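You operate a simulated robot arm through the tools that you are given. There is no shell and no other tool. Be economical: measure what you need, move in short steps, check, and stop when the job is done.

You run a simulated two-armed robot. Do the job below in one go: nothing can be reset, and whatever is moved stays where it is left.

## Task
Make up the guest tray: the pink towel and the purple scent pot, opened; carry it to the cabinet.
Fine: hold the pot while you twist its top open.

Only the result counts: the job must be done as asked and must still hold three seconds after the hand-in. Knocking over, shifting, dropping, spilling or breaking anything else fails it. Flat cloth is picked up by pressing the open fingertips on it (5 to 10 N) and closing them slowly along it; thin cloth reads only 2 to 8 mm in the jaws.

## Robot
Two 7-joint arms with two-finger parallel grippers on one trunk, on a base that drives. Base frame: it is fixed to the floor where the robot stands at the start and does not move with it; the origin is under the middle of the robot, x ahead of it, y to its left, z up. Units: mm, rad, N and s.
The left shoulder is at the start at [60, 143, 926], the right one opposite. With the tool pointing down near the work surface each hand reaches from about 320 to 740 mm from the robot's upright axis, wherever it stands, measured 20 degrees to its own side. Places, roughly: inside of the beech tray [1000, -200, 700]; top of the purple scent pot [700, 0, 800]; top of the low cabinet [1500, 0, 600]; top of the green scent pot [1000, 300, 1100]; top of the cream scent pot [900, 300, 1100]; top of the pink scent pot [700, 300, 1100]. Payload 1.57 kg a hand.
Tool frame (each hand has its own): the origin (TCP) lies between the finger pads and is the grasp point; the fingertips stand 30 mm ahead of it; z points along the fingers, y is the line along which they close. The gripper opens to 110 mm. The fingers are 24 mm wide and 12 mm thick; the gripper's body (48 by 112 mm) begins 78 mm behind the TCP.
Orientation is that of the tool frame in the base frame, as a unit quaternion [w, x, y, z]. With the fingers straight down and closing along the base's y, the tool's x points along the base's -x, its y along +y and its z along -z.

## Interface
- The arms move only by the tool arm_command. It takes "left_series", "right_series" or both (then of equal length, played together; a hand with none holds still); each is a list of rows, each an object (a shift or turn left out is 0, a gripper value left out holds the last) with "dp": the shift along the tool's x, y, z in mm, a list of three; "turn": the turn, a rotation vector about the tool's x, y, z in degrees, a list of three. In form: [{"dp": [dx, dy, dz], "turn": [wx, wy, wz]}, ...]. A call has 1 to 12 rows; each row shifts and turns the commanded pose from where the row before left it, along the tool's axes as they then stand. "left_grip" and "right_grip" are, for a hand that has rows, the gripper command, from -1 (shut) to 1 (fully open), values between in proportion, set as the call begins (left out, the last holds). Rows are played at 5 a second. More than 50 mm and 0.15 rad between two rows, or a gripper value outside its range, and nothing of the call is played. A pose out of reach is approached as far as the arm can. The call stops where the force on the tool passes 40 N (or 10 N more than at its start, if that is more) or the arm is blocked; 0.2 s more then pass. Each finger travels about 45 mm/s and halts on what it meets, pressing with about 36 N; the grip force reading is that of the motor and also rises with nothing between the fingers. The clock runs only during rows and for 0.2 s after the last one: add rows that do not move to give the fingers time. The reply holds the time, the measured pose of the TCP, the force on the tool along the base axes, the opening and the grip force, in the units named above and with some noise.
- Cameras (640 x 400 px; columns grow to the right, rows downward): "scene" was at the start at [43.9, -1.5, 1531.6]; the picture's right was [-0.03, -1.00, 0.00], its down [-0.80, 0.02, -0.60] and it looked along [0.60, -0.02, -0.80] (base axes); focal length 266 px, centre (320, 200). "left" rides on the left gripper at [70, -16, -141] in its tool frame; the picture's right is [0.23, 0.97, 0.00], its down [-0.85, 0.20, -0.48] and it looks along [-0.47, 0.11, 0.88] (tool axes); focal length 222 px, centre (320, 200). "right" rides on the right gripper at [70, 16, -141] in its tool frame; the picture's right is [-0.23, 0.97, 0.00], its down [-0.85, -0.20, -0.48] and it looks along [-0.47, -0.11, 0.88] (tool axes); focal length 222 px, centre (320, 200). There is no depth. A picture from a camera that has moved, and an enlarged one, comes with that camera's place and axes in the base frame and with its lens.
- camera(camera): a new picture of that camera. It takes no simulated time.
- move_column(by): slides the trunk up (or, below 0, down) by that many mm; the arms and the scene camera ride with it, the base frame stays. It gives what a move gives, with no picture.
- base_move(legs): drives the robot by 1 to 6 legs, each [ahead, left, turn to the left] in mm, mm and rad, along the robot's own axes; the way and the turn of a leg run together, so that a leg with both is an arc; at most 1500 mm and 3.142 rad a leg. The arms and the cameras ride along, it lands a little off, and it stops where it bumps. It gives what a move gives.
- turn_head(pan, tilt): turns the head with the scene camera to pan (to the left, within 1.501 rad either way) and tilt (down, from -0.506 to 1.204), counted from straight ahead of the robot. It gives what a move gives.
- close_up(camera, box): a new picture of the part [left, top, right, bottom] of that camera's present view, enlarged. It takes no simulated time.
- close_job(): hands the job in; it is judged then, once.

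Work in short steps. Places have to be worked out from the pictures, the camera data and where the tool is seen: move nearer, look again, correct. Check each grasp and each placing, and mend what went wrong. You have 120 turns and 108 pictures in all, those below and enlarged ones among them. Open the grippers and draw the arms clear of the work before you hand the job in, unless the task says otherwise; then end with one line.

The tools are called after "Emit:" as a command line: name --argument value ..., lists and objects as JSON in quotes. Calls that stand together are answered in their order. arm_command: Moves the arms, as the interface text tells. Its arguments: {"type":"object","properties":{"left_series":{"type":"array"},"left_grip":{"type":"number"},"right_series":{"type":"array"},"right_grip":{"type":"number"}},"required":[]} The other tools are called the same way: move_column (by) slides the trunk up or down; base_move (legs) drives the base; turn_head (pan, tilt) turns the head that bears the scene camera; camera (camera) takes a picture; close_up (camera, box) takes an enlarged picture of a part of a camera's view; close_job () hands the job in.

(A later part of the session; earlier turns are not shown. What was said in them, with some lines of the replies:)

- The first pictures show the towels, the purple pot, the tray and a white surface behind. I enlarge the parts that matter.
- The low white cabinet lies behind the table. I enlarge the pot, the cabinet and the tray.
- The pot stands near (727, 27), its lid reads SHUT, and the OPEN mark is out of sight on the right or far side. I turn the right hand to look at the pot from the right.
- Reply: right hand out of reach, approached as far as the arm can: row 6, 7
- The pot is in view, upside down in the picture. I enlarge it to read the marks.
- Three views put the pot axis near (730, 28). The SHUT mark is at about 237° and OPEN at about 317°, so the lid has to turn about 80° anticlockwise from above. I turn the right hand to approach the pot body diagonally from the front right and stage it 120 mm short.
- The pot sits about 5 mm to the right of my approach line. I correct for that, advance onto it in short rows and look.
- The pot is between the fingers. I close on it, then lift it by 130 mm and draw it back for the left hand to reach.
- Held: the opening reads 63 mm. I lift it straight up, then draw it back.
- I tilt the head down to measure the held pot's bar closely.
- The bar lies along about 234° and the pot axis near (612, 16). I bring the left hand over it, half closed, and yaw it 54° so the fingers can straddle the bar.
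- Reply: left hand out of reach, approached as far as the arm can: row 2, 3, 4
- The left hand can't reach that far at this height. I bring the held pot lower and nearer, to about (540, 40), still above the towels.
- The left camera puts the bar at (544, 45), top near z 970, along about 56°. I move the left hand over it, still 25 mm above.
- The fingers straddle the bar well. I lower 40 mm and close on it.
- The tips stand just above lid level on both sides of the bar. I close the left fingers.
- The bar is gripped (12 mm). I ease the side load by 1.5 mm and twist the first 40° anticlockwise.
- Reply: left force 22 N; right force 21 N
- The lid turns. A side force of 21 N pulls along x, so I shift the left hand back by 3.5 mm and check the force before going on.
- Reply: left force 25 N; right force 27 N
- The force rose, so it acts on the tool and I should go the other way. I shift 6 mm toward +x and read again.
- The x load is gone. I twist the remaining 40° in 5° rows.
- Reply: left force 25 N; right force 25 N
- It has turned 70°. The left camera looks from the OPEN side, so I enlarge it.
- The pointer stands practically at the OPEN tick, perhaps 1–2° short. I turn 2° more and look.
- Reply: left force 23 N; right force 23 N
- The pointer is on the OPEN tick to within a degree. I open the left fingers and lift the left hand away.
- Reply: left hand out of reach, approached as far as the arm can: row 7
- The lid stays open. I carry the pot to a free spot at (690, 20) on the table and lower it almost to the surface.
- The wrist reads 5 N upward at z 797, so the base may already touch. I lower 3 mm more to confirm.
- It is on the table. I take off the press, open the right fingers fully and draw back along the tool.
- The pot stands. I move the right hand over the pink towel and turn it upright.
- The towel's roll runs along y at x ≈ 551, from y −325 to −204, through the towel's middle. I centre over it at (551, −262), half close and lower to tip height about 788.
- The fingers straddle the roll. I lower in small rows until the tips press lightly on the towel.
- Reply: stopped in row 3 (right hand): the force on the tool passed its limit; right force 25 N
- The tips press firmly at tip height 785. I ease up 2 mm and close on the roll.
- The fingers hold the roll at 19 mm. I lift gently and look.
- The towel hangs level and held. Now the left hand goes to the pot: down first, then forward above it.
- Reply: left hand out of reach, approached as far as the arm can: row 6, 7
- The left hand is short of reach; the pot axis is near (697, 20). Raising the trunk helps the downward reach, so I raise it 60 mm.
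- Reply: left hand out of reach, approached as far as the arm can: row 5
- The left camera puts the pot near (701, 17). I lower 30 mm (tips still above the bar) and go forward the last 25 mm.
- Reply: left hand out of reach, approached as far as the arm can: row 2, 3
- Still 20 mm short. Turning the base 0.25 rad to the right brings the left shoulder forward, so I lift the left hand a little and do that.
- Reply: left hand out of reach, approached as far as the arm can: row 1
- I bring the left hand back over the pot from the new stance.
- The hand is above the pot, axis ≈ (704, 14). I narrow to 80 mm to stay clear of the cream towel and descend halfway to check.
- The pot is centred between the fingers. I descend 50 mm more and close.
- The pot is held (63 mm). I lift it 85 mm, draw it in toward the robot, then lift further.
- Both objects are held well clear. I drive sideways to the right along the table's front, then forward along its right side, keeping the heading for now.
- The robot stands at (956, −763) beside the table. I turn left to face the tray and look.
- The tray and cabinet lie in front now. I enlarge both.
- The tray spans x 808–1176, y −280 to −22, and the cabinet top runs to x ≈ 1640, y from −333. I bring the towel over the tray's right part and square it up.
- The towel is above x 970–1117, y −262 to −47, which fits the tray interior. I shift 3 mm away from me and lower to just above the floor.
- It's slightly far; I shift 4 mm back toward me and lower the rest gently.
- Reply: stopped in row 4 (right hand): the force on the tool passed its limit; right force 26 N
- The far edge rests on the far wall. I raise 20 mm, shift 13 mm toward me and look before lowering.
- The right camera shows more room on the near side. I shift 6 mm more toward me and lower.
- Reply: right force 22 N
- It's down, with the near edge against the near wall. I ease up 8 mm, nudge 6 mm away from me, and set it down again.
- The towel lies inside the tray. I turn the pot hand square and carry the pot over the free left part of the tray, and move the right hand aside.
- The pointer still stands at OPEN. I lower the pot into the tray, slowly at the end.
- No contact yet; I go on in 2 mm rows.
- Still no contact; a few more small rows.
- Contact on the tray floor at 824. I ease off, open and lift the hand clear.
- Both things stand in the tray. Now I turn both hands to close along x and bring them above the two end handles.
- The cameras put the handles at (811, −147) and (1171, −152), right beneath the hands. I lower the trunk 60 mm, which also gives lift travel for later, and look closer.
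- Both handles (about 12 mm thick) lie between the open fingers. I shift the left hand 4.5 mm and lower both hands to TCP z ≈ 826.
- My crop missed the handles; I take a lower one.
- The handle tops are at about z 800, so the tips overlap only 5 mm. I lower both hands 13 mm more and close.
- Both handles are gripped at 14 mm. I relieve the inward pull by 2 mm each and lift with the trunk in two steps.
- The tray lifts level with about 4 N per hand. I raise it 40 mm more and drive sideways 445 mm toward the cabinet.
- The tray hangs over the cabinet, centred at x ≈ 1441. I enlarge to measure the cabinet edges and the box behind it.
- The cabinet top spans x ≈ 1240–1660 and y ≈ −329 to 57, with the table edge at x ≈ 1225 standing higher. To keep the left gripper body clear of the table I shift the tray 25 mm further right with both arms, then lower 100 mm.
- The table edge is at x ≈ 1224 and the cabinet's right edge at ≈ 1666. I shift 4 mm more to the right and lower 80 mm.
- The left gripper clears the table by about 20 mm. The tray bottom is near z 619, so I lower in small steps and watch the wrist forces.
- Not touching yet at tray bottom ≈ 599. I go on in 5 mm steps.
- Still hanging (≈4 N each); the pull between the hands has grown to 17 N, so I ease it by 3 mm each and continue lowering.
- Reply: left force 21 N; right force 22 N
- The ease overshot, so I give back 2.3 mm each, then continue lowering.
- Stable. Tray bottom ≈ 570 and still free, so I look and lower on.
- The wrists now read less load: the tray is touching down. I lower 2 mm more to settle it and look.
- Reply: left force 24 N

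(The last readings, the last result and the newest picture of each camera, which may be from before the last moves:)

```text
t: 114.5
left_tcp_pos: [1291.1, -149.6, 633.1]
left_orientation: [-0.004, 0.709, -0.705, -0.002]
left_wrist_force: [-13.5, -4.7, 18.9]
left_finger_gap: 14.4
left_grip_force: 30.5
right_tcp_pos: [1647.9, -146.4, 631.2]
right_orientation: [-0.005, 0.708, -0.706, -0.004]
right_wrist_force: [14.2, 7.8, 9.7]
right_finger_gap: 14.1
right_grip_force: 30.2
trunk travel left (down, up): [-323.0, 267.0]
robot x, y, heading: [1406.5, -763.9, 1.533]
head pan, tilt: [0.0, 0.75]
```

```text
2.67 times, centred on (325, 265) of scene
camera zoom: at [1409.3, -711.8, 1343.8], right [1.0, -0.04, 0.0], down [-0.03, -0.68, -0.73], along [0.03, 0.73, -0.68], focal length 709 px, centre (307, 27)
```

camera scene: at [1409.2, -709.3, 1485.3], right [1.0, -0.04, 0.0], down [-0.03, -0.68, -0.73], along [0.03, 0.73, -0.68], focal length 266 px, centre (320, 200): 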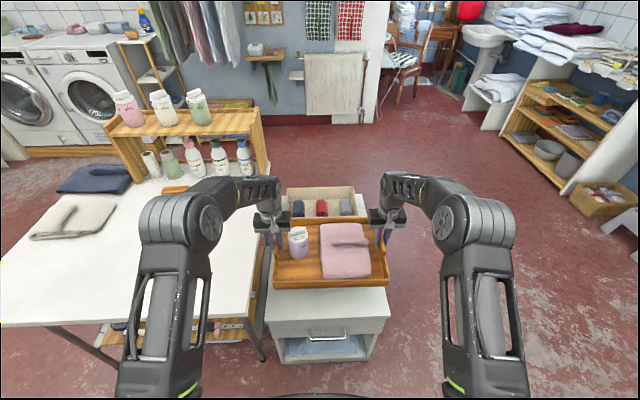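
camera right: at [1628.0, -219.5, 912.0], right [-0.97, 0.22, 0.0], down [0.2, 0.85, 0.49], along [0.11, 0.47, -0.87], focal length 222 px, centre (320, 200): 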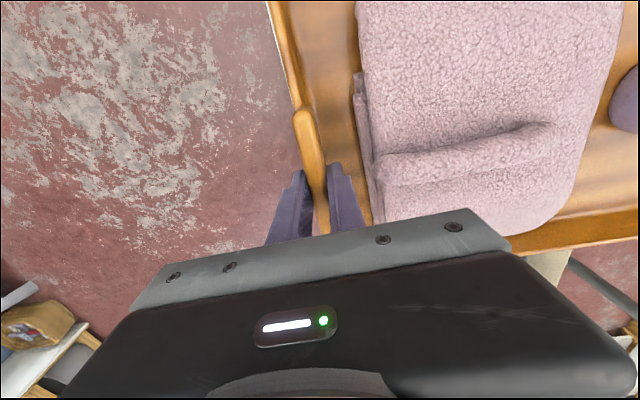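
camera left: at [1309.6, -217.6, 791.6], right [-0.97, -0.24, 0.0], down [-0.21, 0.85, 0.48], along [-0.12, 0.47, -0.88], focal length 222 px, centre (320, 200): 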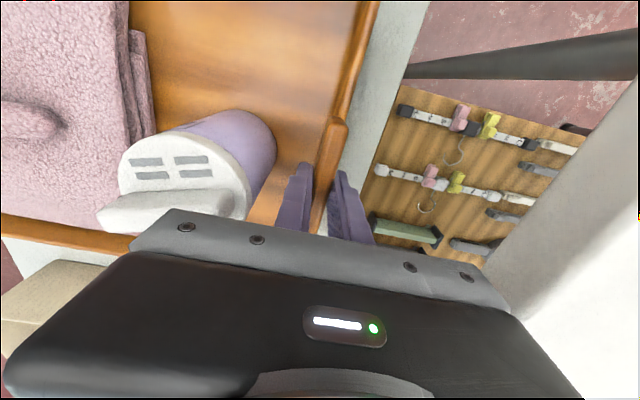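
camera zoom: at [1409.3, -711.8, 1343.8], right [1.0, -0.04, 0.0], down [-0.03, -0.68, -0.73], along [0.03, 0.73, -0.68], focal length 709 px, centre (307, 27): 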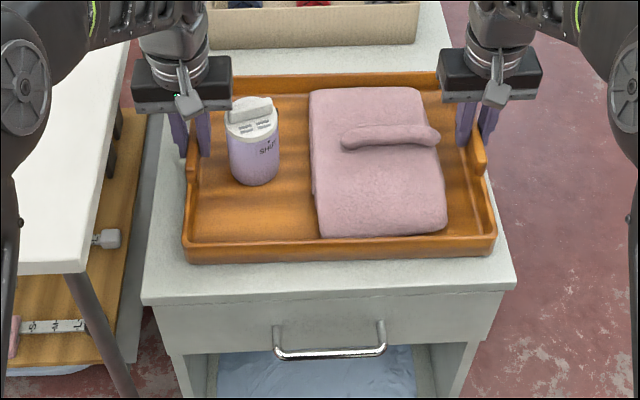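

The tray rests on the cabinet within its edges. I take off the press, open the fingers a little, and raise the hands straight up with the trunk.

Emit:
move_column --by 2

Emit:
arm_command --left_series '[{}, {}, {}, {}]' --right_series '[{}, {}, {}, {}]' --left_grip -0.4 --right_grip -0.4

Emit:
close_up --camera "scene" --box '[230, 190, 420, 340]'

```text
t: 115.0
left_tcp_pos: [1291.7, -149.6, 633.4]
left_orientation: [-0.003, 0.709, -0.705, -0.003]
left_wrist_force: [-12.8, -1.9, 12.0]
left_finger_gap: 14.2
left_grip_force: 30.7
right_tcp_pos: [1648.3, -147.7, 632.5]
right_orientation: [-0.005, 0.708, -0.706, -0.004]
right_wrist_force: [12.8, 6.3, 2.2]
right_finger_gap: 14.2
right_grip_force: 30.6
trunk travel left (down, up): [-325.0, 265.0]
robot x, y, heading: [1407.7, -764.4, 1.527]
head pan, tilt: [0.0, 0.75]
```

```text
t: 116.0
left_tcp_pos: [1292.9, -149.6, 632.3]
left_orientation: [-0.002, 0.709, -0.705, -0.001]
left_wrist_force: [-0.1, -0.5, -0.9]
left_finger_gap: 32.8
left_grip_force: 0.0
right_tcp_pos: [1649.0, -148.2, 631.3]
right_orientation: [-0.004, 0.708, -0.706, -0.003]
right_wrist_force: [0.3, 0.5, 0.9]
right_finger_gap: 33.2
right_grip_force: 0.1
trunk travel left (down, up): [-325.0, 265.0]
robot x, y, heading: [1407.1, -763.1, 1.528]
head pan, tilt: [0.0, 0.75]
```

```text
2.67 times, centred on (325, 265) of scene
camera zoom: at [1409.2, -709.9, 1345.3], right [1.0, -0.04, 0.0], down [-0.03, -0.68, -0.73], along [0.03, 0.73, -0.68], focal length 709 px, centre (307, 27)
```

zoom: 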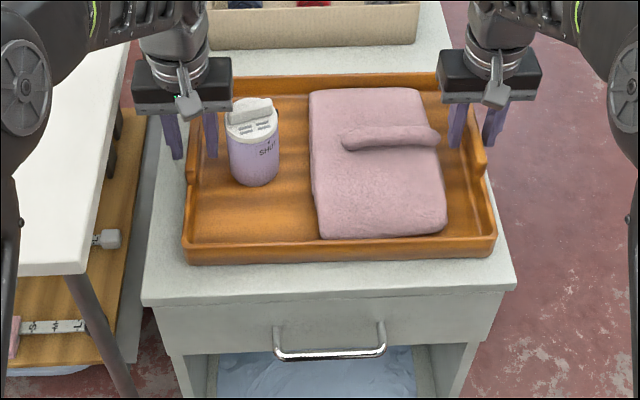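

Both hands are free of the handles. I raise the trunk 200 mm straight up, then back the robot away and check the result.

Emit:
move_column --by 200

Emit:
base_move --legs '[[-300, 0, 0]]'

Emit:
camera --camera "scene"

Emit:
close_up --camera "scene" --box '[240, 110, 400, 250]'

```text
t: 118.1
left_tcp_pos: [1293.2, -149.0, 831.4]
left_orientation: [-0.002, 0.709, -0.705, -0.001]
left_wrist_force: [0.6, -0.1, 0.1]
left_finger_gap: 33.3
left_grip_force: 0.0
right_tcp_pos: [1647.5, -148.0, 830.9]
right_orientation: [-0.004, 0.708, -0.706, -0.002]
right_wrist_force: [0.0, 0.2, -0.6]
right_finger_gap: 32.9
right_grip_force: 0.0
trunk travel left (down, up): [-525.0, 65.0]
robot x, y, heading: [1404.6, -764.9, 1.526]
head pan, tilt: [0.0, 0.75]
```

```text
t: 120.2
left_tcp_pos: [1273.7, -456.9, 832.5]
left_orientation: [-0.003, 0.713, -0.701, -0.002]
left_wrist_force: [-0.7, -0.3, 0.2]
left_finger_gap: 32.9
left_grip_force: 0.0
right_tcp_pos: [1629.4, -452.7, 832.3]
right_orientation: [-0.004, 0.712, -0.702, -0.003]
right_wrist_force: [0.1, 0.9, 0.1]
right_finger_gap: 33.1
right_grip_force: 0.1
trunk travel left (down, up): [-525.0, 65.0]
robot x, y, heading: [1395.1, -1067.6, 1.537]
head pan, tilt: [0.0, 0.75]
```

```text
13 pictures are left
camera scene: at [1396.6, -1016.2, 1545.4], right [1.0, -0.03, 0.0], down [-0.02, -0.68, -0.73], along [0.03, 0.73, -0.68], focal length 266 px, centre (320, 200)
```

scene: 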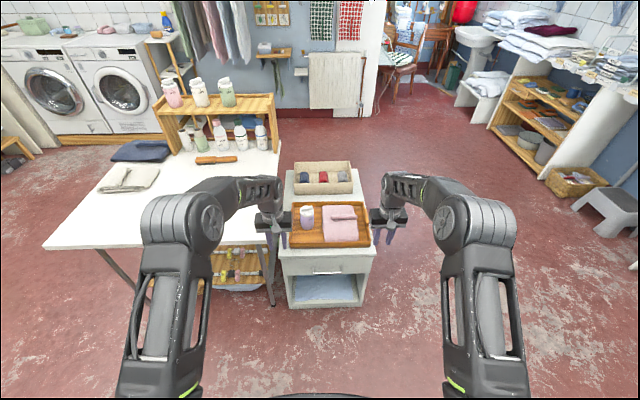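

```text
2.86 times, centred on (320, 180) of scene
camera zoom: at [1396.6, -1016.2, 1545.4], right [1.0, -0.03, 0.0], down [-0.02, -0.68, -0.73], along [0.03, 0.73, -0.68], focal length 760 px, centre (320, 257)
```

zoom: 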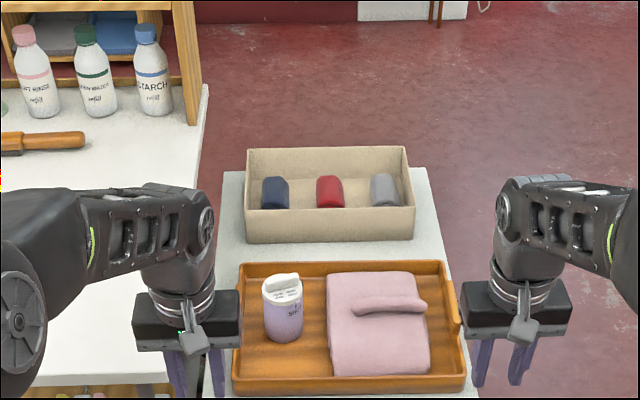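

The tray rests on the cabinet with the towel and pot standing, and nothing else has moved. I open the grippers fully and take a last look at the lid.

Emit:
arm_command --left_series '[{}, {}, {}, {}, {}]' --right_series '[{}, {}, {}, {}, {}]' --left_grip 1 --right_grip 1

Emit:
close_up --camera "scene" --box '[292, 198, 332, 238]'

```text
t: 121.4
left_tcp_pos: [1274.2, -456.7, 831.9]
left_orientation: [-0.001, 0.712, -0.702, 0.0]
left_wrist_force: [-0.1, 0.4, 0.5]
left_finger_gap: 110.0
left_grip_force: 0.1
right_tcp_pos: [1629.7, -450.2, 830.9]
right_orientation: [-0.003, 0.712, -0.702, -0.003]
right_wrist_force: [0.6, -0.4, 0.0]
right_finger_gap: 110.3
right_grip_force: 0.1
trunk travel left (down, up): [-525.0, 65.0]
robot x, y, heading: [1394.2, -1066.7, 1.536]
head pan, tilt: [0.0, 0.75]
```

```text
10.00 times, centred on (312, 218) of scene
camera zoom: at [1396.6, -1015.1, 1545.3], right [1.0, -0.03, 0.0], down [-0.02, -0.68, -0.73], along [0.03, 0.73, -0.68], focal length 2658 px, centre (400, 20)
```

zoom: 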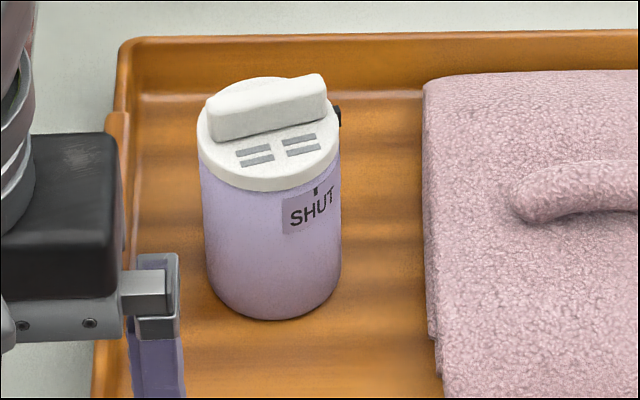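

The pointer is well away from SHUT and stands at OPEN. Everything is placed and the hands are clear, so I hand the job in.

Emit:
close_job

```text
The job is handed in.
```

The tray is on the low cabinet with the pink towel and the purple scent pot in it. I held the pot while twisting its lid to the OPEN mark, and the last look showed nothing else disturbed.
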